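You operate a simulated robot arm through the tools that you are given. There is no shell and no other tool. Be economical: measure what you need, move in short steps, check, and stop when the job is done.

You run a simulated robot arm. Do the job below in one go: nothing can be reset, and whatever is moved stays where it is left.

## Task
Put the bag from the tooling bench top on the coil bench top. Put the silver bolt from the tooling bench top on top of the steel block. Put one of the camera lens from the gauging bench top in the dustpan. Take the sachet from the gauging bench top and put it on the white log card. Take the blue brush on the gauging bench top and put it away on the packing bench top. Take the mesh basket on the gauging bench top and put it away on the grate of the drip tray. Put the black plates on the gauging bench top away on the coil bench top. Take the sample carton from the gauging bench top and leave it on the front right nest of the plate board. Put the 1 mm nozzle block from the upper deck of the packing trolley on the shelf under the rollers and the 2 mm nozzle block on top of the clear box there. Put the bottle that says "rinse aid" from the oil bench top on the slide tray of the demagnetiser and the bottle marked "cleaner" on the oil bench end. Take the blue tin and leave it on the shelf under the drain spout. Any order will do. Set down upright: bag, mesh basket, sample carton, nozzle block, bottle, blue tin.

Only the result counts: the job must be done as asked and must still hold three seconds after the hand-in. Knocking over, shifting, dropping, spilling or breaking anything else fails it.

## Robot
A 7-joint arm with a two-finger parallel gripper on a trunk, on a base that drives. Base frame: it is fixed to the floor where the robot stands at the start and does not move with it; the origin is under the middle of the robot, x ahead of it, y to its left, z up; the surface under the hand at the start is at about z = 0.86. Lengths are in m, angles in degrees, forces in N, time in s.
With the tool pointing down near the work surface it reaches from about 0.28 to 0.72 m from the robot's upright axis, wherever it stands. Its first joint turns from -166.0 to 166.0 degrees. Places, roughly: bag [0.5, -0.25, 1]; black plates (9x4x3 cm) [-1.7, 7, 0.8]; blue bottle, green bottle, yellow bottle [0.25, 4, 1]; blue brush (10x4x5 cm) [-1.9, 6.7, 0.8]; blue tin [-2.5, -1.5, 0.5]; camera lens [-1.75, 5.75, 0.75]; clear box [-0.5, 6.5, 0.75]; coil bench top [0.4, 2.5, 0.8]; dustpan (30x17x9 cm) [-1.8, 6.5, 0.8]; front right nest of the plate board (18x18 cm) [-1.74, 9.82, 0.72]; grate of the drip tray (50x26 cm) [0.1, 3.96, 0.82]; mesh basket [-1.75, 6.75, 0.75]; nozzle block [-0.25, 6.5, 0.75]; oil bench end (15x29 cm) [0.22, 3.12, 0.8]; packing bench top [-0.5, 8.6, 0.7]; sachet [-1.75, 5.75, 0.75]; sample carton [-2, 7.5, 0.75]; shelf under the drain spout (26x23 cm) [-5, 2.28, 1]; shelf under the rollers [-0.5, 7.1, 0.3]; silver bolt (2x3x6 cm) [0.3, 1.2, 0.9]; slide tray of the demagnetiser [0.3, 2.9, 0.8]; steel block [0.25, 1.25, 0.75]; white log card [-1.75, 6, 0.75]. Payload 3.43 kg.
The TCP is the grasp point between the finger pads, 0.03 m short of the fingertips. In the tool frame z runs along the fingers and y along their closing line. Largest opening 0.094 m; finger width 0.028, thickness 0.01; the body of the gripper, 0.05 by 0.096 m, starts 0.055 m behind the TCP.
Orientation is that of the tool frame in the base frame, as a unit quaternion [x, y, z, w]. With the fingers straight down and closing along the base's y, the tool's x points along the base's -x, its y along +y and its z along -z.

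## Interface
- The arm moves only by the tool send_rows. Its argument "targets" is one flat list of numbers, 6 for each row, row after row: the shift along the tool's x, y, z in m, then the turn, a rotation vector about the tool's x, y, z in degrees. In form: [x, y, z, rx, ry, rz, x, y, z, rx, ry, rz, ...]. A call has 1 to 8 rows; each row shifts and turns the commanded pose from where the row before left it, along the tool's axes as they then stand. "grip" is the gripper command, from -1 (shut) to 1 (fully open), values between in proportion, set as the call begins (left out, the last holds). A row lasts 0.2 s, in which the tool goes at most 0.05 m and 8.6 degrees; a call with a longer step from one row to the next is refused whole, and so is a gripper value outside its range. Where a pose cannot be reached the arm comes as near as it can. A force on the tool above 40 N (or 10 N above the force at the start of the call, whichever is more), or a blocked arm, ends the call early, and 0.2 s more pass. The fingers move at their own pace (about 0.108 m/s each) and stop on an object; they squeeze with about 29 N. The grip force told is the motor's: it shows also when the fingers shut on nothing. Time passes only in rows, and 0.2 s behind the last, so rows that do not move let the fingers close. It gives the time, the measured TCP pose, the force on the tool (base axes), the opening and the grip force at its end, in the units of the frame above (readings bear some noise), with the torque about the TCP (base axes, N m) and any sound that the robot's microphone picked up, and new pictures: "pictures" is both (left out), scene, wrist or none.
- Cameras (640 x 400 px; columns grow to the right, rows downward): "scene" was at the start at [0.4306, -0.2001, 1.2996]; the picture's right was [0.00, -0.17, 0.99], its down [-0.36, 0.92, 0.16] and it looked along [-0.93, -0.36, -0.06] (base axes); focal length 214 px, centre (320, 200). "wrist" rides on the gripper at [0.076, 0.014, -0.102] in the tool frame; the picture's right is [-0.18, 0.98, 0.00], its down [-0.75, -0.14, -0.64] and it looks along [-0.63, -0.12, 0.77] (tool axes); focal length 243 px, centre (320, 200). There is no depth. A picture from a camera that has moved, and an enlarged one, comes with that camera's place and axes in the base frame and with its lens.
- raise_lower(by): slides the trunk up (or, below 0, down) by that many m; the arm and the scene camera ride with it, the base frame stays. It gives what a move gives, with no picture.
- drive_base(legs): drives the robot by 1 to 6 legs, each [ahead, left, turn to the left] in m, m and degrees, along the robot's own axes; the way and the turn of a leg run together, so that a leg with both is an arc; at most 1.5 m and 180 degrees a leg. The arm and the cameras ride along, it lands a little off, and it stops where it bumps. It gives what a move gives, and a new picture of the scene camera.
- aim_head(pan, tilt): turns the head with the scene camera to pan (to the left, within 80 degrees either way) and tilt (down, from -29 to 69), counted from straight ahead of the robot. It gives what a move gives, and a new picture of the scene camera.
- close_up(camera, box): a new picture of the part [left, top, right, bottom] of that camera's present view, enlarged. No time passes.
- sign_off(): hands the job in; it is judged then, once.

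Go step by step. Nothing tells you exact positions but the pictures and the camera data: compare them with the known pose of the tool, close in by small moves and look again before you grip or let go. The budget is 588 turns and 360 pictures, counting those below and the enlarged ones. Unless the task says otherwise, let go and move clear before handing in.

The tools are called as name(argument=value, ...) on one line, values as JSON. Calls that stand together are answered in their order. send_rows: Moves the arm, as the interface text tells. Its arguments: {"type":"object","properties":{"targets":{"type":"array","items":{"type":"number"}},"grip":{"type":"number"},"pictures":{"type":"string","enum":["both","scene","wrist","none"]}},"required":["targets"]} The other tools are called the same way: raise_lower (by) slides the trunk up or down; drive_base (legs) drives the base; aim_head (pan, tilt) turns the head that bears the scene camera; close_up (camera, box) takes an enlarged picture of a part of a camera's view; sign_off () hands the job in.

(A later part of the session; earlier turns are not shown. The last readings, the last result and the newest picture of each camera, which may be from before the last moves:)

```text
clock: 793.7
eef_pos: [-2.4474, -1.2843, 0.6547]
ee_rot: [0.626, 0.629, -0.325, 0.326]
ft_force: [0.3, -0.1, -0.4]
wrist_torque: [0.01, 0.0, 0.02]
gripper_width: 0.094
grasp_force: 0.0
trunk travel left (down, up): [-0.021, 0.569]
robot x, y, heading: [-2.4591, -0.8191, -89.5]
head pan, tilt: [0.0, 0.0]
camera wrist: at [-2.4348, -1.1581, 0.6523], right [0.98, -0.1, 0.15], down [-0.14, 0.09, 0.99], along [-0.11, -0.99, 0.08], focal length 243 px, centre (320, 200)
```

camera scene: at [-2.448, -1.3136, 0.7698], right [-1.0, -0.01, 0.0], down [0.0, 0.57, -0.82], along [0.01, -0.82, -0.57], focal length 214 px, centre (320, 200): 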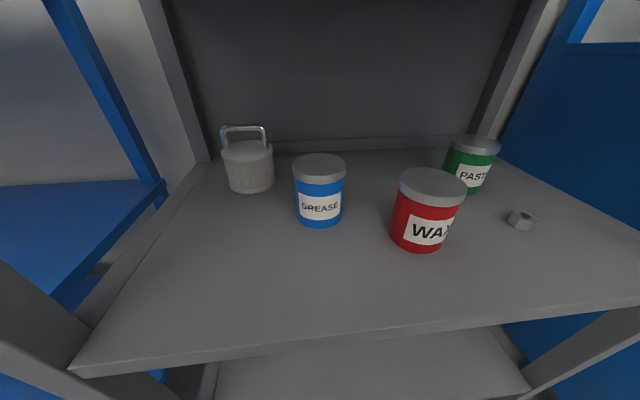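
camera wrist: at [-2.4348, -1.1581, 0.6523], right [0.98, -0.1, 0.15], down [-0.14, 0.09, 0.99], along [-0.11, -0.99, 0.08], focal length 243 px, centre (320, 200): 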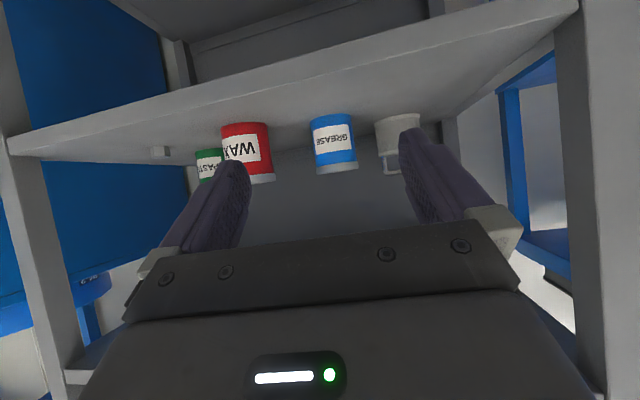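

Tin centre refined to (-2.445, -1.60, 0.59), about 8 cm wide. I'll lower slightly, drive in 20 cm, and check again.

send_rows(targets=[0.0328, 0.002, 0.023, 0, 0, 0], pictures="none")

drive_base(legs=[[0.18, 0, 0]])

send_rows(targets=[0, 0, 0, 0, 0, 0], pictures="wrist")

```text
clock: 794.1
eef_pos: [-2.4462, -1.2863, 0.6132]
ee_rot: [0.626, 0.629, -0.326, 0.327]
ft_force: [0.7, -0.1, -0.1]
wrist_torque: [-0.01, 0.02, 0.04]
gripper_width: 0.094
grasp_force: 0.0
trunk travel left (down, up): [-0.021, 0.569]
robot x, y, heading: [-2.4605, -0.8193, -89.3]
head pan, tilt: [0.0, 0.0]
```

```text
clock: 795.8
eef_pos: [-2.4412, -1.4601, 0.615]
ee_rot: [0.623, 0.632, -0.323, 0.328]
ft_force: [-0.2, 0.6, -0.1]
wrist_torque: [0.01, 0.01, 0.02]
gripper_width: 0.0941
grasp_force: 0.1
trunk travel left (down, up): [-0.021, 0.569]
robot x, y, heading: [-2.4593, -0.9994, -89.3]
head pan, tilt: [0.0, 0.0]
stopped in leg 1: the robot was blocked; the commanded pose is now the measured one
camera scene: at [-2.4409, -1.4901, 0.7291], right [-1.0, -0.01, 0.0], down [-0.01, 0.58, -0.82], along [0.01, -0.82, -0.58], focal length 214 px, centre (320, 200)
```

scene: 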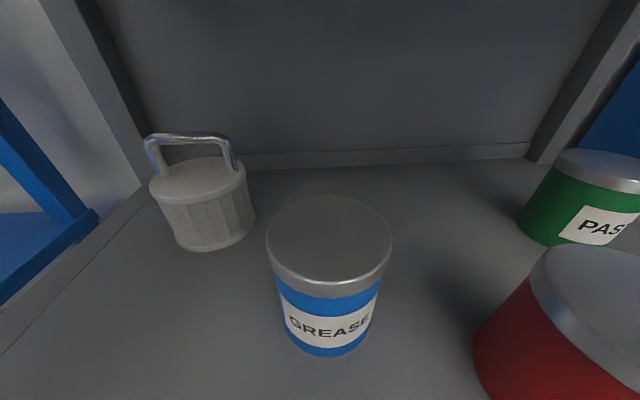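

```text
clock: 796.2
eef_pos: [-2.4404, -1.4621, 0.616]
ee_rot: [0.624, 0.632, -0.324, 0.327]
ft_force: [0.5, 1.1, -0.1]
wrist_torque: [0.03, -0.01, 0.01]
gripper_width: 0.0941
grasp_force: 0.0
trunk travel left (down, up): [-0.021, 0.569]
robot x, y, heading: [-2.4634, -0.9992, -89.0]
head pan, tilt: [0.0, 0.0]
camera wrist: at [-2.4286, -1.3343, 0.6122], right [0.98, -0.09, 0.15], down [-0.14, 0.09, 0.99], along [-0.11, -0.99, 0.07], focal length 243 px, centre (320, 200)
```

wrist: 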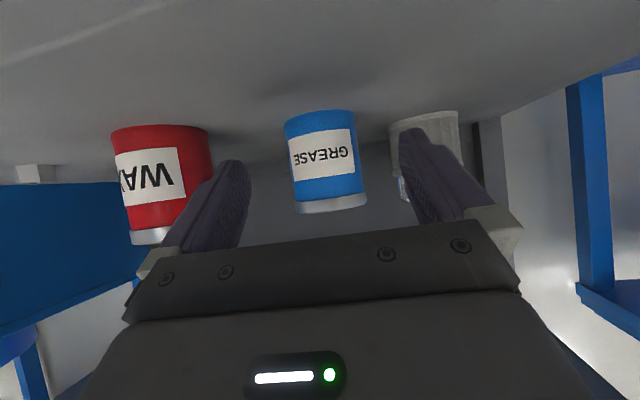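

The base has come up against something, but the tin is now within arm's reach. I'll correct 7 mm sideways and advance halfway.

send_rows(targets=[-0.0141, -0.0037, 0.0323, 0, 0, 0, -0.0141, -0.0037, 0.0323, 0, 0, 0, 0, 0, 0, 0, 0, 0], pictures="wrist")

```text
clock: 797.2
eef_pos: [-2.4781, -1.513, 0.5986]
ee_rot: [0.64, 0.622, -0.324, 0.314]
ft_force: [-1.1, -0.2, -1.4]
wrist_torque: [-0.04, -0.03, 0.03]
gripper_width: 0.0939
grasp_force: 0.0
trunk travel left (down, up): [-0.021, 0.569]
robot x, y, heading: [-2.4626, -0.9947, -90.4]
head pan, tilt: [0.0, 0.0]
stopped in row 3: the arm was blocked; the commanded pose is now the measured one
camera wrist: at [-2.4614, -1.3861, 0.5995], right [0.98, -0.14, 0.15], down [-0.14, 0.08, 0.99], along [-0.15, -0.99, 0.05], focal length 243 px, centre (320, 200)
```

wrist: 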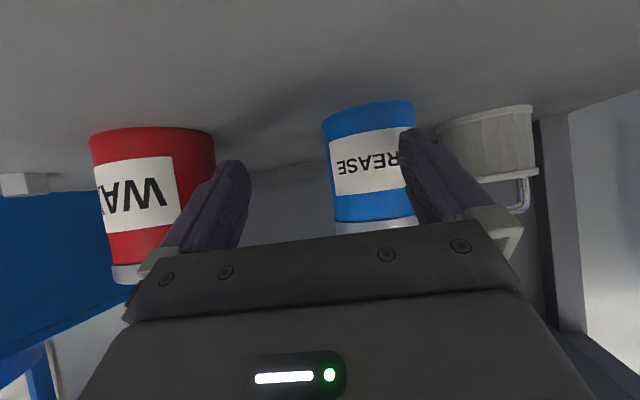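

The arm is blocked: the steep forearm is likely touching the upper shelf's edge. I'll back out and try from further away, where the arm is flatter.

drive_base(legs=[[-0.25, 0, 0]])

aim_head(pan=60, tilt=60)

```text
clock: 798.3
eef_pos: [-2.5028, -1.4926, 0.5885]
ee_rot: [0.648, 0.609, -0.348, 0.297]
ft_force: [-1.2, 0.7, 1.0]
wrist_torque: [0.0, -0.08, 0.07]
gripper_width: 0.0939
grasp_force: 0.0
trunk travel left (down, up): [-0.021, 0.569]
robot x, y, heading: [-2.4802, -0.9504, -92.8]
head pan, tilt: [0.0, 0.0]
stopped in leg 1: the force on the tool passed its limit at 78 N (the readings are from after the stop); the commanded pose is now the measured one
camera scene: at [-2.5027, -1.5215, 0.7017], right [-1.0, 0.08, 0.04], down [0.02, 0.58, -0.81], along [-0.09, -0.81, -0.58], focal length 214 px, centre (320, 200)
```

scene: 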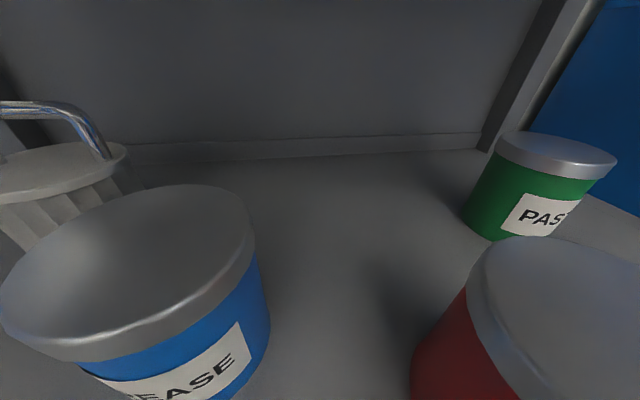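

```text
clock: 799.6
eef_pos: [-2.5033, -1.4924, 0.5883]
ee_rot: [0.648, 0.61, -0.346, 0.297]
ft_force: [-0.3, 0.0, 0.5]
wrist_torque: [0.04, 0.0, 0.03]
gripper_width: 0.0942
grasp_force: 0.1
trunk travel left (down, up): [-0.021, 0.569]
robot x, y, heading: [-2.48, -0.9525, -93.0]
head pan, tilt: [60.0, 60.0]
camera scene: at [-2.4376, -1.429, 0.6583], right [-0.57, -0.66, -0.49], down [-0.7, 0.7, -0.12], along [0.42, 0.27, -0.86], focal length 214 px, centre (320, 200)
```

scene: 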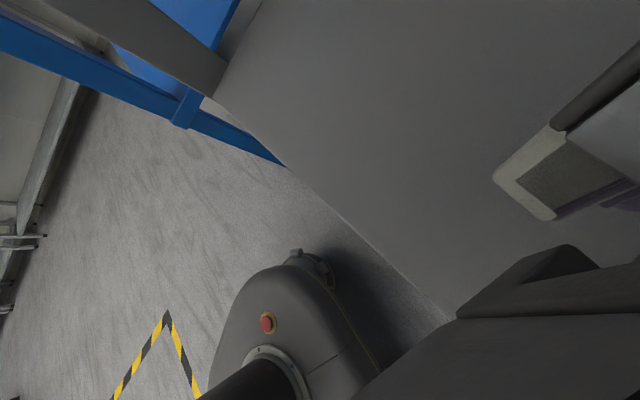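

Forces are back near zero, so that may have been a transient from the arm releasing. I'll fold the head and try a small step back.

aim_head(pan=0, tilt=0)

drive_base(legs=[[-0.04, 0, 0]])

```text
clock: 800.9
eef_pos: [-2.5028, -1.4917, 0.5866]
ee_rot: [0.648, 0.61, -0.346, 0.297]
ft_force: [-0.1, 0.1, 0.4]
wrist_torque: [0.01, -0.01, -0.01]
gripper_width: 0.0938
grasp_force: 0.1
trunk travel left (down, up): [-0.021, 0.569]
robot x, y, heading: [-2.4817, -0.9483, -92.8]
head pan, tilt: [0.0, 0.0]
camera scene: at [-2.5014, -1.5229, 0.7006], right [-1.0, 0.08, 0.04], down [0.02, 0.59, -0.81], along [-0.09, -0.81, -0.58], focal length 214 px, centre (320, 200)
```

scene: 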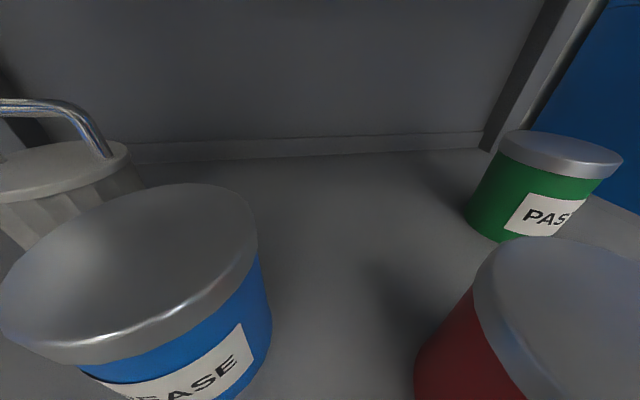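

```text
clock: 801.8
eef_pos: [-2.501, -1.4521, 0.5868]
ee_rot: [0.648, 0.61, -0.346, 0.297]
ft_force: [0.3, -0.1, -0.9]
wrist_torque: [-0.01, -0.02, 0.0]
gripper_width: 0.094
grasp_force: 0.1
trunk travel left (down, up): [-0.021, 0.569]
robot x, y, heading: [-2.4762, -0.9099, -93.1]
head pan, tilt: [0.0, 0.0]
camera scene: at [-2.4996, -1.4832, 0.7006], right [-1.0, 0.08, 0.04], down [0.02, 0.59, -0.81], along [-0.09, -0.81, -0.58], focal length 214 px, centre (320, 200)
```

scene: 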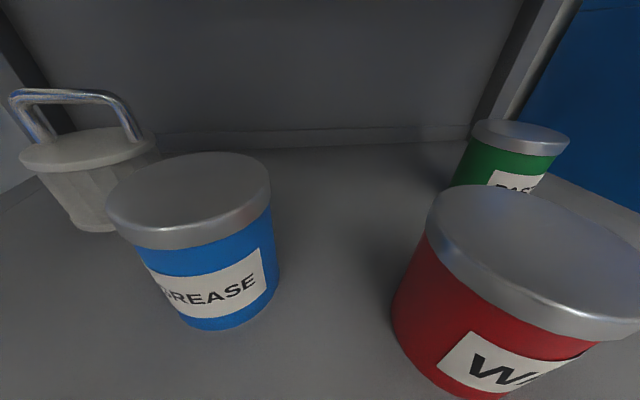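

The hand moves freely now. I'll back fully out to a clear view and check the tins before trying again.

drive_base(legs=[[-0.22, 0, 3]])

```text
clock: 803.5
eef_pos: [-2.4691, -1.2295, 0.5864]
ee_rot: [0.633, 0.625, -0.34, 0.305]
ft_force: [0.7, 0.3, -0.3]
wrist_torque: [0.04, -0.03, 0.03]
gripper_width: 0.0939
grasp_force: 0.1
trunk travel left (down, up): [-0.021, 0.569]
robot x, y, heading: [-2.4712, -0.6859, -90.2]
head pan, tilt: [0.0, 0.0]
camera scene: at [-2.4646, -1.2597, 0.7006], right [-1.0, 0.03, 0.04], down [-0.01, 0.59, -0.81], along [-0.05, -0.81, -0.58], focal length 214 px, centre (320, 200)
```

scene: 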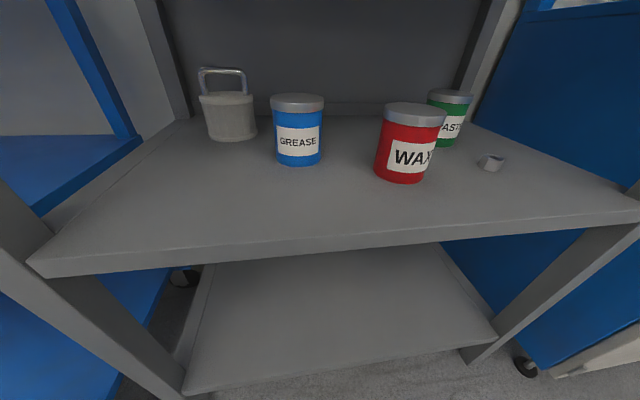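

The tins are all standing, though WAX was nudged about 1.5 cm; I'll set it back afterwards. First I'll level the tool, realign with the blue tin, and reach in with the arm more extended.

send_rows(targets=[0, 0, 0, -3.5, 0, 0, -0.008, 0.023, -0.006, 0, 0, 0, -0.0229, 0, 0.0328, 0, 0, 0, -0.0229, 0, 0.0328, 0, 0, 0, -0.0229, 0, 0.0328, 0, 0, 0], pictures="both")

```text
clock: 804.7
eef_pos: [-2.4435, -1.3504, 0.5945]
ee_rot: [0.622, 0.636, -0.319, 0.325]
ft_force: [-0.1, 0.1, 0.6]
wrist_torque: [0.0, 0.0, 0.0]
gripper_width: 0.0942
grasp_force: 0.1
trunk travel left (down, up): [-0.021, 0.569]
robot x, y, heading: [-2.4722, -0.6844, -90.0]
head pan, tilt: [0.0, 0.0]
camera scene: at [-2.4424, -1.3801, 0.7089], right [-1.0, -0.02, 0.0], down [-0.01, 0.59, -0.81], along [0.01, -0.81, -0.59], focal length 214 px, centre (320, 200)
camera wrist: at [-2.4315, -1.2228, 0.5937], right [0.99, -0.09, 0.15], down [-0.14, 0.08, 0.99], along [-0.1, -0.99, 0.06], focal length 243 px, centre (320, 200)
```

scene: 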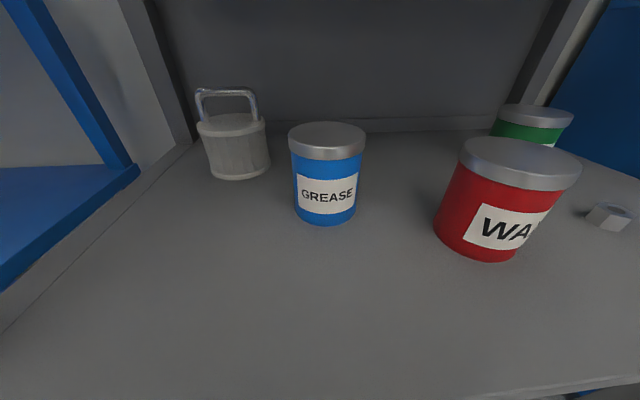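
wrist: 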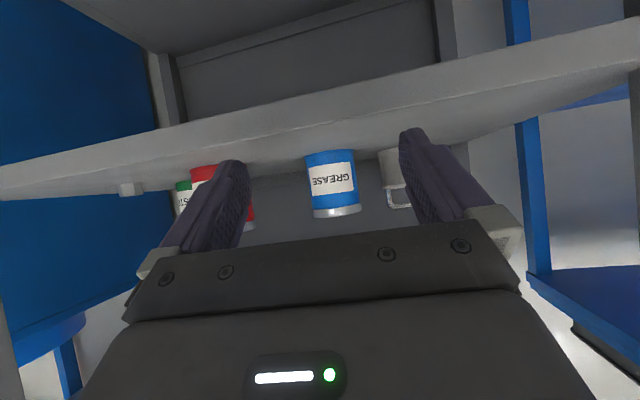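

drive_base(legs=[[0.1, 0, 0]])

send_rows(targets=[-0.0229, -0.0045, 0.0328, 0, 0, 0, -0.0229, -0.0045, 0.0328, 0, 0, 0, 0, 0, 0, 0, 0, 0], pictures="both")

```text
clock: 805.8
eef_pos: [-2.4413, -1.4516, 0.5956]
ee_rot: [0.622, 0.637, -0.319, 0.325]
ft_force: [0.2, -0.6, 0.0]
wrist_torque: [-0.01, 0.0, 0.0]
gripper_width: 0.0939
grasp_force: 0.0
trunk travel left (down, up): [-0.021, 0.569]
robot x, y, heading: [-2.4698, -0.7882, -89.9]
head pan, tilt: [0.0, 0.0]
camera scene: at [-2.4414, -1.4817, 0.7088], right [-1.0, -0.02, 0.0], down [-0.01, 0.59, -0.81], along [0.02, -0.81, -0.59], focal length 214 px, centre (320, 200)
```

scene: 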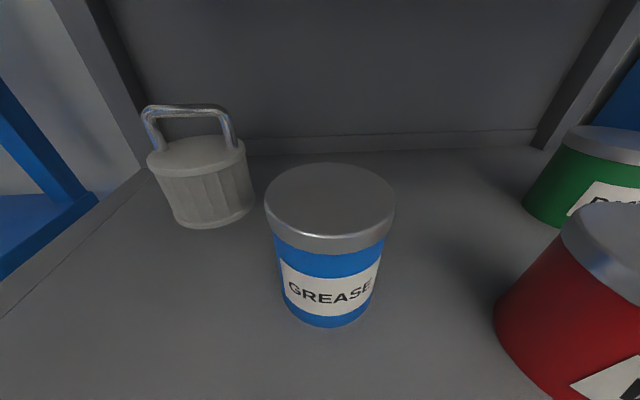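

```text
clock: 806.6
eef_pos: [-2.4489, -1.5306, 0.5941]
ee_rot: [0.623, 0.637, -0.318, 0.324]
ft_force: [0.7, -0.2, -0.8]
wrist_torque: [0.01, -0.01, -0.02]
gripper_width: 0.0941
grasp_force: 0.0
trunk travel left (down, up): [-0.021, 0.569]
robot x, y, heading: [-2.4694, -0.7872, -90.2]
head pan, tilt: [0.0, 0.0]
camera scene: at [-2.4487, -1.5617, 0.7076], right [-1.0, -0.02, 0.0], down [-0.01, 0.59, -0.81], along [0.02, -0.81, -0.59], focal length 214 px, centre (320, 200)
camera wrist: at [-2.4379, -1.4044, 0.5926], right [0.99, -0.09, 0.15], down [-0.14, 0.08, 0.99], along [-0.1, -0.99, 0.06], focal length 243 px, centre (320, 200)
```

scene: 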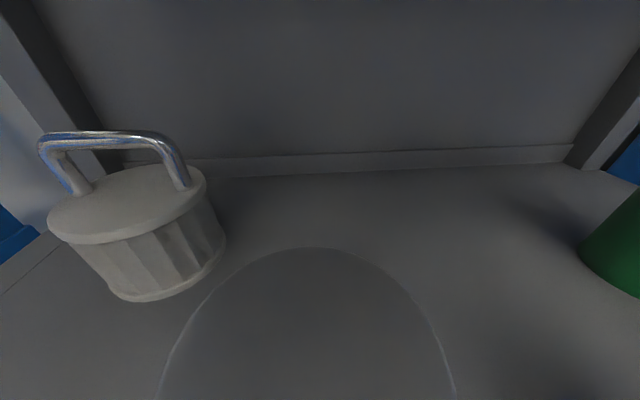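
wrist: 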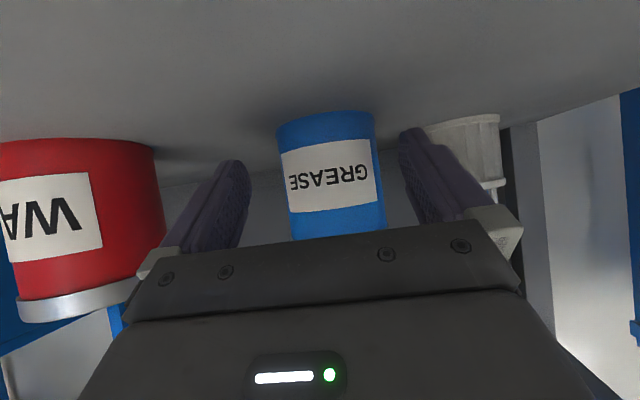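

No obstruction this time, and the tin is centred between the fingers. I'll advance the last 4–5 cm and close.

send_rows(targets=[-0.0115, 0, 0.0164, 0, 0, 0, -0.0137, 0, 0.0197, 0, 0, 0, 0, 0, 0, 0, 0, 0], pictures="wrist")

```text
clock: 807.4
eef_pos: [-2.4493, -1.5735, 0.5934]
ee_rot: [0.623, 0.637, -0.319, 0.324]
ft_force: [0.9, -0.2, 0.0]
wrist_torque: [0.0, 0.0, 0.02]
gripper_width: 0.0943
grasp_force: 0.1
trunk travel left (down, up): [-0.021, 0.569]
robot x, y, heading: [-2.4727, -0.7898, -90.1]
head pan, tilt: [0.0, 0.0]
camera wrist: at [-2.4375, -1.4476, 0.5921], right [0.99, -0.09, 0.15], down [-0.14, 0.08, 0.99], along [-0.1, -0.99, 0.06], focal length 243 px, centre (320, 200)
```

wrist: 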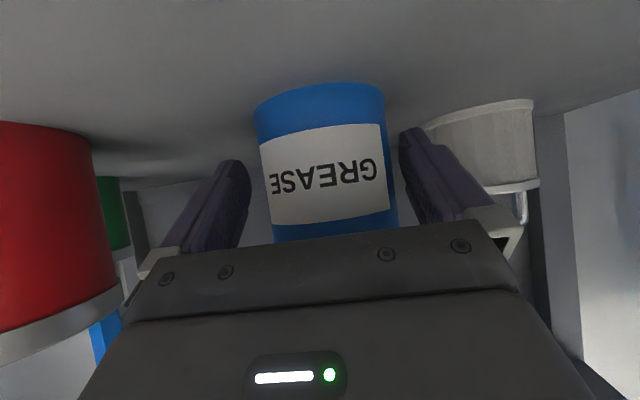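

send_rows(targets=[0, 0, 0, 0, 0, 0, 0, 0, 0, 0, 0, 0, 0, 0, 0, 0, 0, 0], grip=-1, pictures="none")

send_rows(targets=[-0.0123, 0, -0.0086, 0, 0, 0, -0.0123, 0, -0.0086, 0, 0, 0, 0, 0, 0, 0, 0, 0], pictures="wrist")

```text
clock: 808.2
eef_pos: [-2.4484, -1.5752, 0.5936]
ee_rot: [0.623, 0.636, -0.32, 0.325]
ft_force: [1.5, -1.7, 0.8]
wrist_torque: [0.0, -0.01, 0.08]
gripper_width: 0.0761
grasp_force: 29.2
trunk travel left (down, up): [-0.021, 0.569]
robot x, y, heading: [-2.4757, -0.7893, -90.0]
head pan, tilt: [0.0, 0.0]
```

```text
clock: 809.0
eef_pos: [-2.4479, -1.5752, 0.6238]
ee_rot: [0.623, 0.637, -0.318, 0.324]
ft_force: [0.1, 0.0, -3.9]
wrist_torque: [0.04, 0.0, 0.01]
gripper_width: 0.076
grasp_force: 28.7
trunk travel left (down, up): [-0.021, 0.569]
robot x, y, heading: [-2.4695, -0.7867, -89.5]
head pan, tilt: [0.0, 0.0]
camera wrist: at [-2.4365, -1.4484, 0.6212], right [0.99, -0.09, 0.15], down [-0.14, 0.08, 0.99], along [-0.1, -0.99, 0.06], focal length 243 px, centre (320, 200)
```

wrist: 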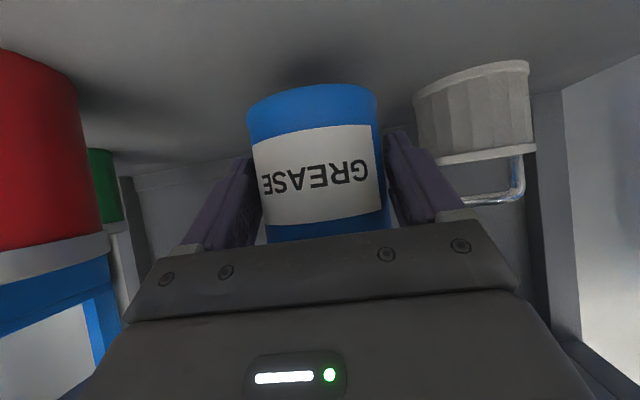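

The tin is held firmly at 76 mm. I'll back out, raise it, and turn toward the drain spout to see the way.

drive_base(legs=[[-0.5, 0, 0], [0, 0, -150]])

raise_lower(by=0.4)

aim_head(pan=0, tilt=-18)

```text
clock: 818.2
eef_pos: [-2.8714, 0.3872, 0.6231]
ee_rot: [0.772, -0.444, -0.393, -0.228]
ft_force: [-0.3, 0.5, -2.9]
wrist_torque: [-0.01, -0.03, 0.03]
gripper_width: 0.0751
grasp_force: 29.0
trunk travel left (down, up): [-0.021, 0.569]
robot x, y, heading: [-2.4725, -0.2936, 118.8]
head pan, tilt: [0.0, 0.0]
camera scene: at [-2.8879, 0.4159, 0.7362], right [0.87, 0.5, 0.0], down [0.29, -0.51, -0.81], along [-0.41, 0.7, -0.59], focal length 214 px, centre (320, 200)
```

scene: 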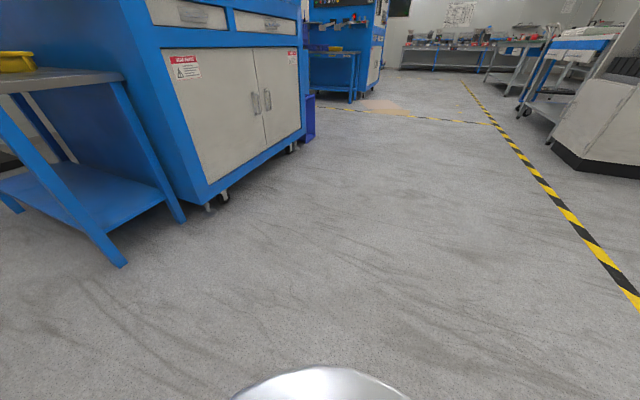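

```text
clock: 822.0
eef_pos: [-2.8719, 0.3863, 1.0222]
ee_rot: [0.772, -0.444, -0.394, -0.228]
ft_force: [0.1, 0.0, -3.3]
wrist_torque: [-0.03, -0.06, -0.03]
gripper_width: 0.0748
grasp_force: 29.2
trunk travel left (down, up): [-0.421, 0.169]
robot x, y, heading: [-2.4701, -0.2893, 118.9]
head pan, tilt: [0.0, 0.0]
```

```text
clock: 822.8
eef_pos: [-2.8709, 0.3867, 1.0219]
ee_rot: [0.772, -0.445, -0.393, -0.227]
ft_force: [-0.3, -0.2, -3.9]
wrist_torque: [-0.07, -0.05, -0.02]
gripper_width: 0.0749
grasp_force: 28.8
trunk travel left (down, up): [-0.421, 0.169]
robot x, y, heading: [-2.474, -0.2949, 118.6]
head pan, tilt: [0.0, -18.0]
camera scene: at [-2.891, 0.421, 1.1647], right [0.87, 0.5, 0.0], down [0.16, -0.27, -0.95], along [-0.48, 0.82, -0.31], focal length 214 px, centre (320, 200)
```

scene: 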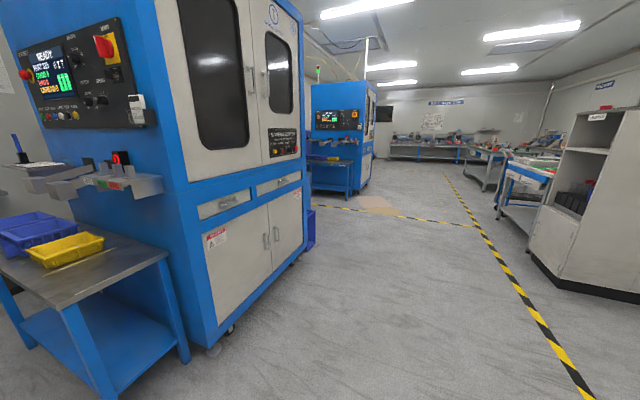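

The shelf must be in the gap beyond the near blue machine. I'll draw the arm in and drive round to face it.

send_rows(targets=[0.0229, 0, -0.0328, 0, 0, 0, 0.0229, 0, -0.0328, 0, 0, 0, 0.0229, 0, -0.0328, 0, 0, 0], pictures="none")

drive_base(legs=[[0, 0, -11.6], [1.4, 0, 0], [1.4, 0, 0], [0, 0, 73]])

```text
clock: 823.6
eef_pos: [-2.8121, 0.2835, 1.0267]
ee_rot: [0.772, -0.444, -0.394, -0.228]
ft_force: [-0.1, -0.5, -3.9]
wrist_torque: [-0.04, -0.01, -0.07]
gripper_width: 0.0748
grasp_force: 29.1
trunk travel left (down, up): [-0.421, 0.169]
robot x, y, heading: [-2.4731, -0.2897, 119.1]
head pan, tilt: [0.0, -18.0]
```

```text
clock: 840.8
eef_pos: [-3.9293, 2.3214, 1.0245]
ee_rot: [0.89, 0.003, -0.455, 0.0]
ft_force: [0.1, 0.5, -3.6]
wrist_torque: [0.02, -0.05, 0.05]
gripper_width: 0.0739
grasp_force: 29.2
trunk travel left (down, up): [-0.421, 0.169]
robot x, y, heading: [-3.2635, 2.3316, 179.0]
head pan, tilt: [0.0, -18.0]
camera scene: at [-3.9685, 2.3226, 1.1682], right [-0.01, 1.0, 0.0], down [0.31, 0.0, -0.95], along [-0.95, 0.0, -0.31], focal length 214 px, centre (320, 200)
```

scene: 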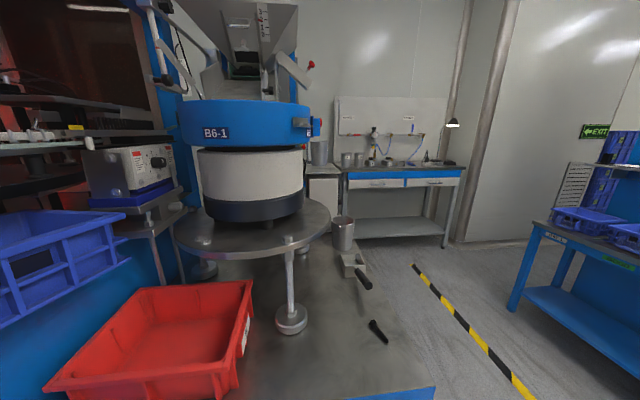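

close_up(camera="scene", box=[190, 60, 430, 300])

```text
1.67 times, centred on (310, 180) of scene
camera zoom: at [-3.9685, 2.3226, 1.1682], right [-0.01, 1.0, 0.0], down [0.31, 0.0, -0.95], along [-0.95, 0.0, -0.31], focal length 358 px, centre (337, 233)
```

zoom: 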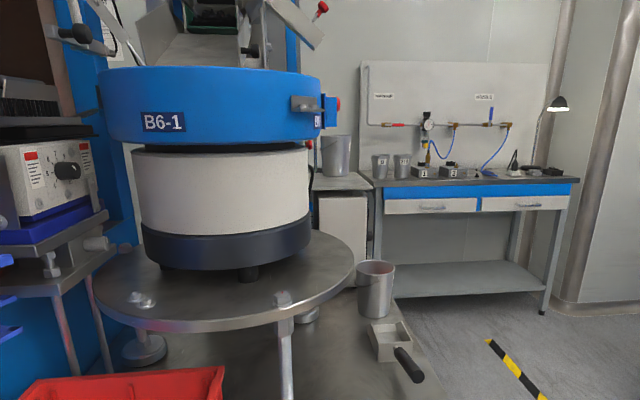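

The target is the small ledge behind the bowl, with a steel can on it. I'll come at it from the clear side, facing -y.

raise_lower(by=0.14)

drive_base(legs=[[0, -1.0, 0], [0, 0, 91], [0, -1.0, 0], [0, -0.65, 0]])

```text
clock: 842.5
eef_pos: [-3.9311, 2.321, 1.1667]
ee_rot: [0.89, 0.002, -0.455, 0.0]
ft_force: [-0.7, 0.9, -3.5]
wrist_torque: [0.02, -0.05, 0.02]
gripper_width: 0.0742
grasp_force: 28.5
trunk travel left (down, up): [-0.561, 0.029]
robot x, y, heading: [-3.2638, 2.3288, 179.1]
head pan, tilt: [0.0, -18.0]
```

```text
clock: 859.4
eef_pos: [-4.8453, 2.6384, 1.1649]
ee_rot: [0.618, 0.642, -0.316, 0.327]
ft_force: [-0.2, 0.0, -4.3]
wrist_torque: [0.05, 0.01, -0.02]
gripper_width: 0.0733
grasp_force: 28.7
trunk travel left (down, up): [-0.561, 0.029]
robot x, y, heading: [-4.876, 3.3061, -89.3]
head pan, tilt: [0.0, -18.0]
camera scene: at [-4.8432, 2.6028, 1.3081], right [-1.0, -0.04, 0.0], down [-0.01, 0.31, -0.95], along [0.03, -0.95, -0.31], focal length 214 px, centre (320, 200)
```

scene: 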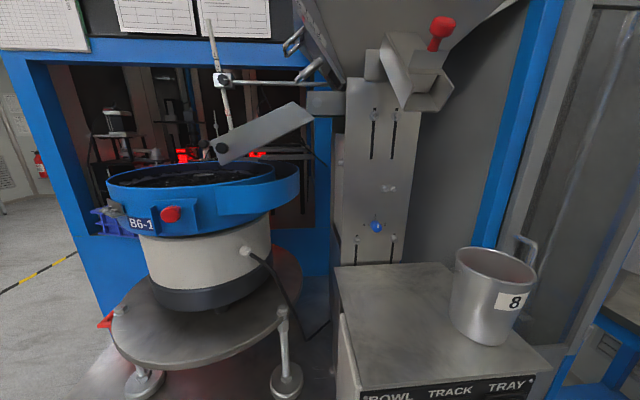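

Clear view now: the "BOWL TRACK TRAY" ledge spans x -4.87…-5.14, y 2.13…2.40 at z≈0.99, with cup 8 on its far half. I'll aim for (-4.935, 2.28), going in low so the head clears the spout.

raise_lower(by=-0.09)

drive_base(legs=[[0, -0.09, 0], [0.2, 0, 0]])

send_rows(targets=[0, 0, 0, 0, 0, 0], pictures="wrist")

```text
clock: 860.7
eef_pos: [-4.8444, 2.639, 1.0764]
ee_rot: [0.617, 0.642, -0.316, 0.327]
ft_force: [0.5, -0.5, -2.6]
wrist_torque: [0.07, -0.02, 0.03]
gripper_width: 0.0739
grasp_force: 28.6
trunk travel left (down, up): [-0.471, 0.119]
robot x, y, heading: [-4.8763, 3.3102, -89.0]
head pan, tilt: [0.0, -18.0]
```

```text
clock: 863.0
eef_pos: [-4.9322, 2.4346, 1.0751]
ee_rot: [0.619, 0.642, -0.315, 0.326]
ft_force: [-0.3, -0.3, -4.4]
wrist_torque: [0.09, -0.02, -0.03]
gripper_width: 0.0737
grasp_force: 29.0
trunk travel left (down, up): [-0.471, 0.119]
robot x, y, heading: [-4.9609, 3.1018, -89.1]
head pan, tilt: [0.0, -18.0]
camera scene: at [-4.9298, 2.3983, 1.2172], right [-1.0, -0.04, 0.0], down [-0.01, 0.31, -0.95], along [0.03, -0.95, -0.31], focal length 214 px, centre (320, 200)
```

scene: 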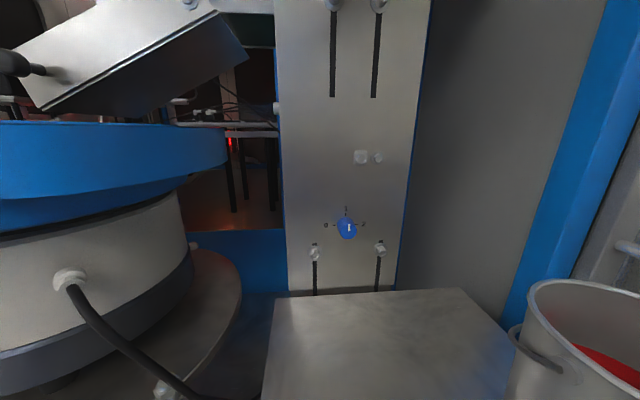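

```text
clock: 863.4
eef_pos: [-4.9309, 2.4353, 1.0748]
ee_rot: [0.618, 0.641, -0.316, 0.326]
ft_force: [0.4, 0.2, -3.6]
wrist_torque: [0.09, 0.0, 0.02]
gripper_width: 0.0737
grasp_force: 28.9
trunk travel left (down, up): [-0.471, 0.119]
robot x, y, heading: [-4.9666, 3.1018, -89.2]
head pan, tilt: [0.0, -18.0]
camera wrist: at [-4.9216, 2.5628, 1.074], right [0.99, -0.07, 0.15], down [-0.14, 0.07, 0.99], along [-0.08, -0.99, 0.06], focal length 243 px, centre (320, 200)
```

wrist: 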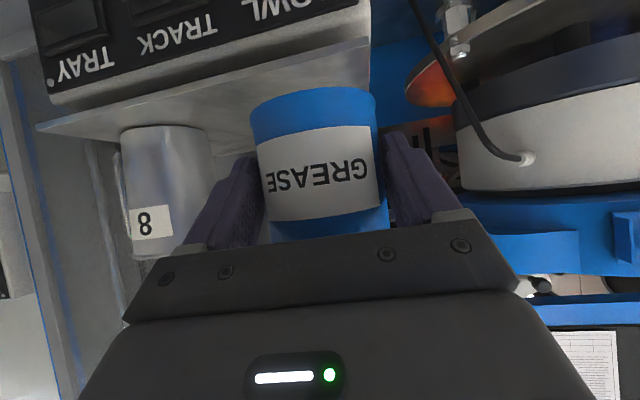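

The tin lines up with the free half of the ledge, about 3 cm above it. I'll shift 1.2 cm away from the edge and go in 12 cm.

send_rows(targets=[0, -0.012, 0, 0, 0, 0], pictures="none")

send_rows(targets=[-0.0172, 0, 0.0246, 0, 0, 0, -0.0172, 0, 0.0246, 0, 0, 0, -0.0172, 0, 0.0246, 0, 0, 0, -0.0172, 0, 0.0246, 0, 0, 0], pictures="wrist")

```text
clock: 863.8
eef_pos: [-4.9433, 2.4344, 1.0754]
ee_rot: [0.619, 0.641, -0.317, 0.327]
ft_force: [-0.5, -0.2, -4.2]
wrist_torque: [0.12, -0.01, -0.05]
gripper_width: 0.0738
grasp_force: 28.8
trunk travel left (down, up): [-0.471, 0.119]
robot x, y, heading: [-4.9638, 3.1028, -88.9]
head pan, tilt: [0.0, -18.0]
```

```text
clock: 864.8
eef_pos: [-4.9393, 2.3164, 1.072]
ee_rot: [0.618, 0.641, -0.316, 0.326]
ft_force: [-0.2, -1.3, -3.5]
wrist_torque: [0.06, 0.02, 0.05]
gripper_width: 0.0736
grasp_force: 28.7
trunk travel left (down, up): [-0.471, 0.119]
robot x, y, heading: [-4.9616, 3.0995, -89.3]
head pan, tilt: [0.0, -18.0]
camera wrist: at [-4.9301, 2.4433, 1.0714], right [0.99, -0.07, 0.15], down [-0.14, 0.07, 0.99], along [-0.08, -0.99, 0.06], focal length 243 px, centre (320, 200)
```

wrist: 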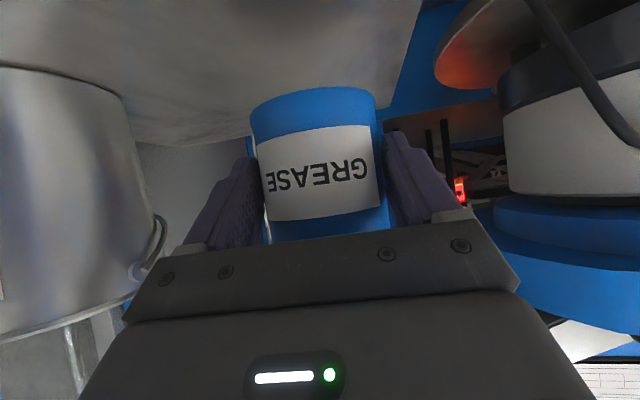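

It's positioned over the ledge with margin on both sides. I'll lower with the trunk, gently.

raise_lower(by=-0.02)

raise_lower(by=-0.006)

raise_lower(by=-0.004)

```text
clock: 865.5
eef_pos: [-4.9393, 2.3179, 1.0528]
ee_rot: [0.618, 0.64, -0.318, 0.326]
ft_force: [-0.2, 0.1, -5.0]
wrist_torque: [0.06, 0.0, -0.01]
gripper_width: 0.0736
grasp_force: 29.4
trunk travel left (down, up): [-0.451, 0.139]
robot x, y, heading: [-4.9579, 3.1012, -89.2]
head pan, tilt: [0.0, -18.0]
```

```text
clock: 866.0
eef_pos: [-4.9392, 2.318, 1.0471]
ee_rot: [0.618, 0.641, -0.317, 0.327]
ft_force: [-0.3, -0.8, -4.2]
wrist_torque: [0.08, -0.01, 0.0]
gripper_width: 0.0736
grasp_force: 29.6
trunk travel left (down, up): [-0.445, 0.145]
robot x, y, heading: [-4.9641, 3.1041, -89.2]
head pan, tilt: [0.0, -18.0]
```

```text
clock: 866.5
eef_pos: [-4.9404, 2.3176, 1.0427]
ee_rot: [0.618, 0.641, -0.317, 0.327]
ft_force: [-0.3, -0.2, -3.2]
wrist_torque: [0.05, 0.02, 0.02]
gripper_width: 0.0738
grasp_force: 28.8
trunk travel left (down, up): [-0.441, 0.149]
robot x, y, heading: [-4.9628, 3.1007, -89.1]
head pan, tilt: [0.0, -18.0]
```

raise_lower(by=-0.004)

raise_lower(by=-0.003)

raise_lower(by=-0.003)

```text
clock: 867.1
eef_pos: [-4.9387, 2.3165, 1.0408]
ee_rot: [0.618, 0.64, -0.318, 0.327]
ft_force: [0.7, -1.2, 4.3]
wrist_torque: [-0.42, -0.13, -0.03]
gripper_width: 0.0734
grasp_force: 29.4
trunk travel left (down, up): [-0.437, 0.153]
robot x, y, heading: [-4.9613, 3.1045, -89.1]
head pan, tilt: [0.0, -18.0]
```

```text
clock: 867.6
eef_pos: [-4.9396, 2.3171, 1.041]
ee_rot: [0.616, 0.64, -0.318, 0.33]
ft_force: [0.3, -4.3, 21.5]
wrist_torque: [-0.53, -0.47, -0.02]
gripper_width: 0.0734
grasp_force: 28.6
trunk travel left (down, up): [-0.434, 0.156]
robot x, y, heading: [-4.9596, 3.0997, -89.2]
head pan, tilt: [0.0, -18.0]
```

```text
clock: 868.1
eef_pos: [-4.9402, 2.3179, 1.0365]
ee_rot: [0.617, 0.64, -0.318, 0.328]
ft_force: [-0.2, -0.7, 23.6]
wrist_torque: [-0.59, -0.64, -0.03]
gripper_width: 0.0737
grasp_force: 29.5
trunk travel left (down, up): [-0.431, 0.159]
robot x, y, heading: [-4.9603, 3.104, -89.2]
head pan, tilt: [0.0, -18.0]
```

The tin is on the ledge. I'll relieve the pressure and open.

raise_lower(by=0.003)

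send_rows(targets=[0, 0, 0, 0, 0, 0, 0, 0, 0, 0, 0, 0, 0, 0, 0, 0, 0, 0], grip=1, pictures="wrist")

```text
clock: 868.6
eef_pos: [-4.9385, 2.3189, 1.0361]
ee_rot: [0.619, 0.641, -0.316, 0.326]
ft_force: [0.3, -3.3, 10.2]
wrist_torque: [-0.74, -0.35, -0.08]
gripper_width: 0.0732
grasp_force: 28.5
trunk travel left (down, up): [-0.434, 0.156]
robot x, y, heading: [-4.9684, 3.1046, -89.2]
head pan, tilt: [0.0, -18.0]
```

```text
clock: 869.4
eef_pos: [-4.9396, 2.3177, 1.036]
ee_rot: [0.618, 0.641, -0.317, 0.327]
ft_force: [0.8, -0.9, 0.6]
wrist_torque: [-0.01, 0.05, -0.02]
gripper_width: 0.0941
grasp_force: 0.0
trunk travel left (down, up): [-0.434, 0.156]
robot x, y, heading: [-4.9611, 3.1006, -89.3]
head pan, tilt: [0.0, -18.0]
camera wrist: at [-4.93, 2.4445, 1.035], right [0.99, -0.07, 0.15], down [-0.14, 0.07, 0.99], along [-0.08, -0.99, 0.06], focal length 243 px, centre (320, 200)
```

wrist: 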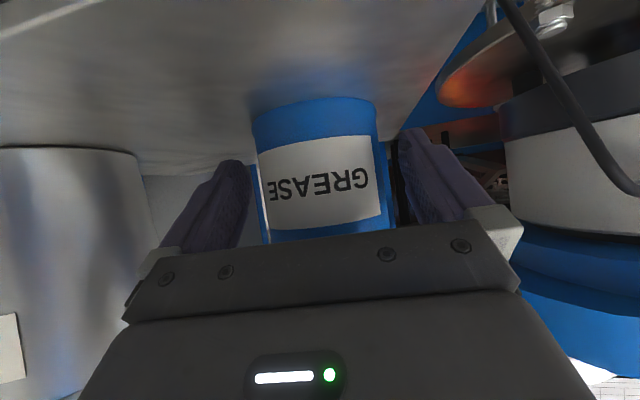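

The tin stands on the ledge. I'll back straight out.

drive_base(legs=[[-0.35, 0, 0]])

```text
clock: 871.3
eef_pos: [-4.9381, 2.5851, 1.0326]
ee_rot: [0.618, 0.644, -0.313, 0.325]
ft_force: [0.1, -0.9, 0.3]
wrist_torque: [-0.04, 0.04, -0.01]
gripper_width: 0.0941
grasp_force: 0.0
trunk travel left (down, up): [-0.434, 0.156]
robot x, y, heading: [-4.9637, 3.3692, -88.7]
head pan, tilt: [0.0, -18.0]
stopped in leg 1: the robot was blocked; the commanded pose is now the measured one
camera scene: at [-4.9369, 2.5475, 1.1746], right [-1.0, -0.04, 0.0], down [-0.01, 0.31, -0.95], along [0.04, -0.95, -0.31], focal length 214 px, centre (320, 200)
```

scene: 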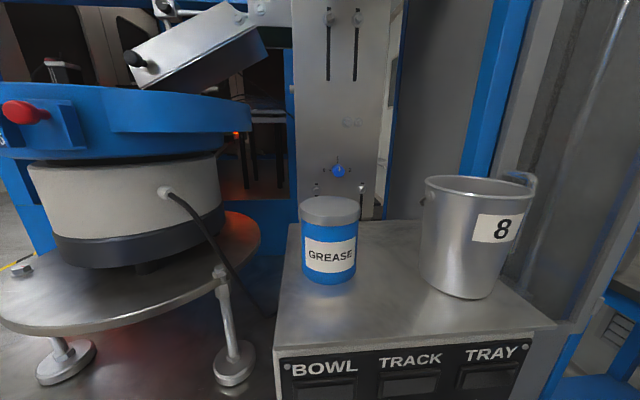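

The tin is in place, so every item is delivered. The nudged WAX tin should go back about 1.5 cm, so I'll return to the rack for that.

drive_base(legs=[[0, 1.0, 0], [0, 0.7, 0], [1.4, 0, 0], [1.4, 0, 0], [1.15, 0, 0]])

```text
clock: 898.6
eef_pos: [-2.9206, -1.2472, 1.0342]
ee_rot: [0.595, 0.664, -0.303, 0.336]
ft_force: [-0.5, -0.3, 0.0]
wrist_torque: [0.01, -0.01, -0.01]
gripper_width: 0.0938
grasp_force: 0.0
trunk travel left (down, up): [-0.434, 0.156]
robot x, y, heading: [-3.0038, -0.4673, -84.7]
head pan, tilt: [0.0, -18.0]
camera scene: at [-2.916, -1.2833, 1.1765], right [-0.99, -0.11, 0.0], down [-0.04, 0.31, -0.95], along [0.1, -0.94, -0.31], focal length 214 px, centre (320, 200)
```

scene: 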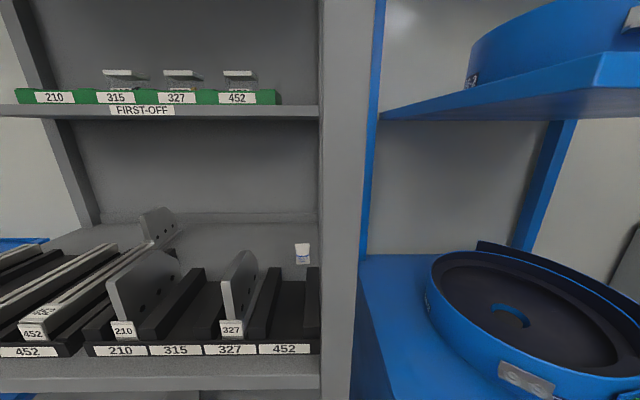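

drive_base(legs=[[-0.12, 0, 0], [0, 0, -4.6], [0, 0.32, 0]])

raise_lower(by=-0.4)

send_rows(targets=[0, 0, 0, 0, 0, 0, 0, 0, 0, 0, 0, 0, 0, 0, 0, 0, 0, 0, 0, 0, 0, 0, 0, 0], grip=-1, pictures="wrist")

```text
clock: 902.1
eef_pos: [-2.6672, -1.1254, 1.0339]
ee_rot: [0.619, 0.641, -0.316, 0.325]
ft_force: [0.2, 0.0, -0.1]
wrist_torque: [-0.01, 0.03, 0.0]
gripper_width: 0.0939
grasp_force: 0.1
trunk travel left (down, up): [-0.434, 0.156]
robot x, y, heading: [-2.6917, -0.341, -89.2]
head pan, tilt: [0.0, -18.0]
camera scene: at [-2.6659, -1.1639, 1.1768], right [-1.0, -0.03, 0.0], down [-0.01, 0.31, -0.95], along [0.03, -0.95, -0.31], focal length 214 px, centre (320, 200)
```

scene: 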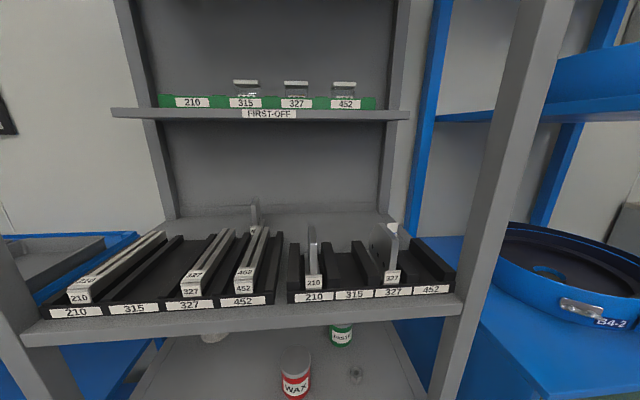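

```text
clock: 905.9
eef_pos: [-2.668, -1.1264, 0.6342]
ee_rot: [0.62, 0.641, -0.316, 0.326]
ft_force: [0.2, -0.7, 0.2]
wrist_torque: [0.02, 0.01, 0.0]
gripper_width: 0.0939
grasp_force: 0.1
trunk travel left (down, up): [-0.034, 0.556]
robot x, y, heading: [-2.6891, -0.3408, -89.0]
head pan, tilt: [0.0, -18.0]
```

```text
clock: 906.9
eef_pos: [-2.668, -1.1262, 0.6343]
ee_rot: [0.62, 0.64, -0.316, 0.325]
ft_force: [-0.1, 0.6, 0.4]
wrist_torque: [0.0, 0.02, 0.01]
gripper_width: 0.0
grasp_force: 29.1
trunk travel left (down, up): [-0.034, 0.556]
robot x, y, heading: [-2.6908, -0.3409, -89.3]
head pan, tilt: [0.0, -18.0]
camera wrist: at [-2.6581, -1.0, 0.6337], right [0.99, -0.08, 0.15], down [-0.14, 0.07, 0.99], along [-0.09, -0.99, 0.06], focal length 243 px, centre (320, 200)
```

wrist: 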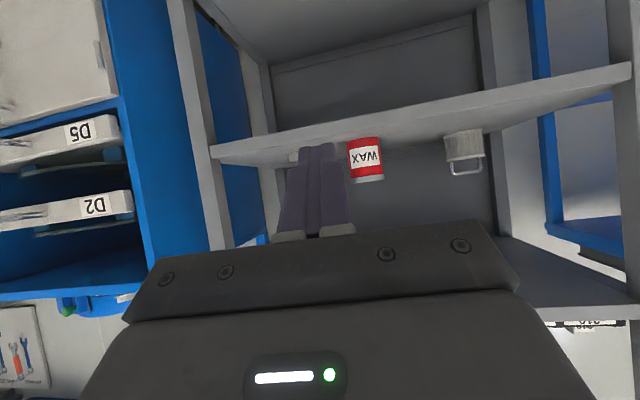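

The WAX tin is now at x≈-2.594, and it stood at about -2.581 before. I'll bring the closed fingers in along its far side, low down, and slide it back.

raise_lower(by=-0.032)

drive_base(legs=[[0.41, 0, 0]])

send_rows(targets=[0, 0, 0, 0, 0, 0], pictures="wrist")

```text
clock: 907.7
eef_pos: [-2.668, -1.1264, 0.6032]
ee_rot: [0.62, 0.641, -0.316, 0.324]
ft_force: [-0.1, -0.6, 0.2]
wrist_torque: [-0.01, 0.0, -0.01]
gripper_width: 0.0
grasp_force: 29.0
trunk travel left (down, up): [-0.002, 0.588]
robot x, y, heading: [-2.6907, -0.3397, -89.2]
head pan, tilt: [0.0, -18.0]
```

```text
clock: 910.2
eef_pos: [-2.6678, -1.5313, 0.6013]
ee_rot: [0.621, 0.64, -0.316, 0.324]
ft_force: [0.9, -0.7, -0.7]
wrist_torque: [0.0, 0.01, -0.01]
gripper_width: 0.0002
grasp_force: 29.2
trunk travel left (down, up): [-0.002, 0.588]
robot x, y, heading: [-2.6858, -0.7449, -89.3]
head pan, tilt: [0.0, -18.0]
camera scene: at [-2.6657, -1.5691, 0.7448], right [-1.0, -0.03, 0.0], down [-0.01, 0.31, -0.95], along [0.03, -0.95, -0.31], focal length 214 px, centre (320, 200)
```

scene: 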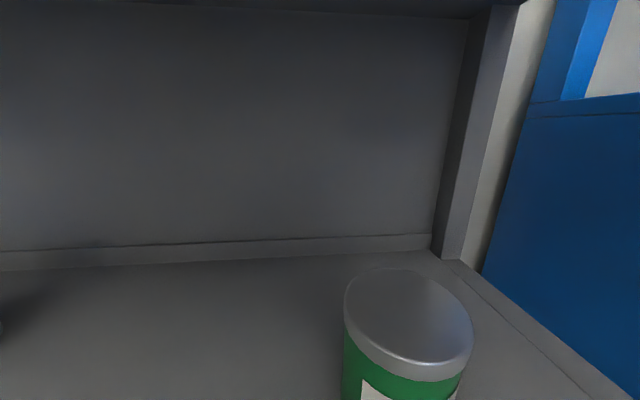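

```text
clock: 910.6
eef_pos: [-2.6667, -1.5325, 0.6027]
ee_rot: [0.621, 0.639, -0.317, 0.324]
ft_force: [0.7, -0.1, -0.5]
wrist_torque: [0.01, -0.04, 0.02]
gripper_width: 0.0001
grasp_force: 28.7
trunk travel left (down, up): [-0.002, 0.588]
robot x, y, heading: [-2.685, -0.7484, -89.1]
head pan, tilt: [0.0, -18.0]
camera wrist: at [-2.6564, -1.4054, 0.6016], right [0.99, -0.08, 0.15], down [-0.14, 0.07, 0.99], along [-0.09, -0.99, 0.06], focal length 243 px, centre (320, 200)
```

wrist: 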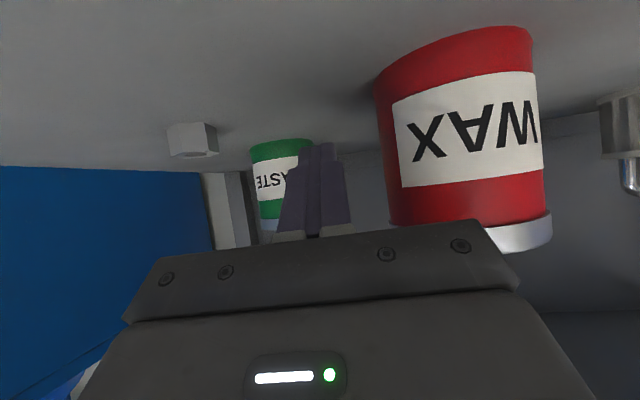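

send_rows(targets=[0, 0.005, 0, 0, 0, 0, 0, 0.005, 0, 0, 0, 0, 0, 0.005, 0, 0, 0, 0, 0, 0.005, 0, 0, 0, 0, 0, 0.005, 0, 0, 0, 0, 0, 0.004, 0, 0, 0, 0, 0, 0.004, 0, 0, 0, 0], pictures="wrist")

```text
clock: 912.2
eef_pos: [-2.6336, -1.5309, 0.603]
ee_rot: [0.62, 0.641, -0.315, 0.325]
ft_force: [-0.7, -0.2, 0.5]
wrist_torque: [0.01, -0.02, 0.01]
gripper_width: 0.0
grasp_force: 29.2
trunk travel left (down, up): [-0.002, 0.588]
robot x, y, heading: [-2.6843, -0.7472, -89.4]
head pan, tilt: [0.0, -18.0]
camera wrist: at [-2.6237, -1.4042, 0.602], right [0.99, -0.08, 0.15], down [-0.14, 0.07, 0.99], along [-0.09, -0.99, 0.06], focal length 243 px, centre (320, 200)
```

wrist: 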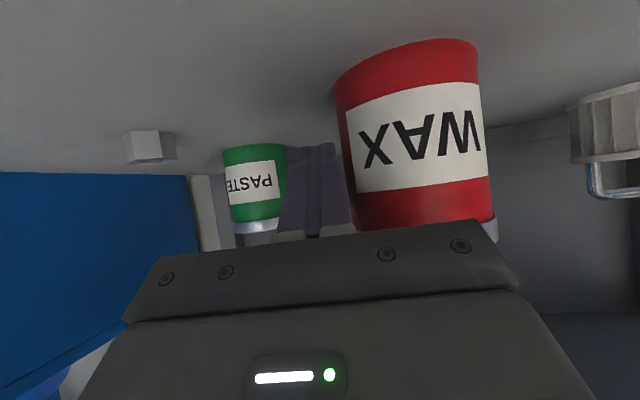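

The WAX tin is back at x≈-2.581. I'll ease the fingers away and back straight out.

send_rows(targets=[0, -0.006, 0, 0, 0, 0, 0, -0.008, 0, 0, 0, 0], pictures="none")

drive_base(legs=[[-0.55, 0, 0]])

```text
clock: 912.8
eef_pos: [-2.6477, -1.5316, 0.6014]
ee_rot: [0.621, 0.64, -0.316, 0.325]
ft_force: [0.3, -0.3, 0.1]
wrist_torque: [0.0, 0.0, 0.02]
gripper_width: 0.0
grasp_force: 29.1
trunk travel left (down, up): [-0.002, 0.588]
robot x, y, heading: [-2.6842, -0.748, -89.4]
head pan, tilt: [0.0, -18.0]
```

```text
clock: 915.9
eef_pos: [-2.655, -0.9834, 0.602]
ee_rot: [0.623, 0.637, -0.318, 0.324]
ft_force: [-0.1, 0.4, -0.1]
wrist_torque: [0.01, 0.02, 0.03]
gripper_width: 0.0001
grasp_force: 29.8
trunk travel left (down, up): [-0.002, 0.588]
robot x, y, heading: [-2.6864, -0.2007, -89.8]
head pan, tilt: [0.0, -18.0]
camera scene: at [-2.6543, -1.0211, 0.7447], right [-1.0, -0.02, 0.0], down [-0.01, 0.31, -0.95], along [0.02, -0.95, -0.31], focal length 214 px, centre (320, 200)
```

scene: 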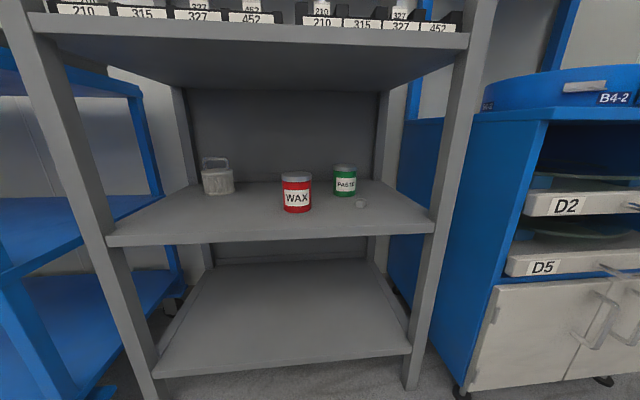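

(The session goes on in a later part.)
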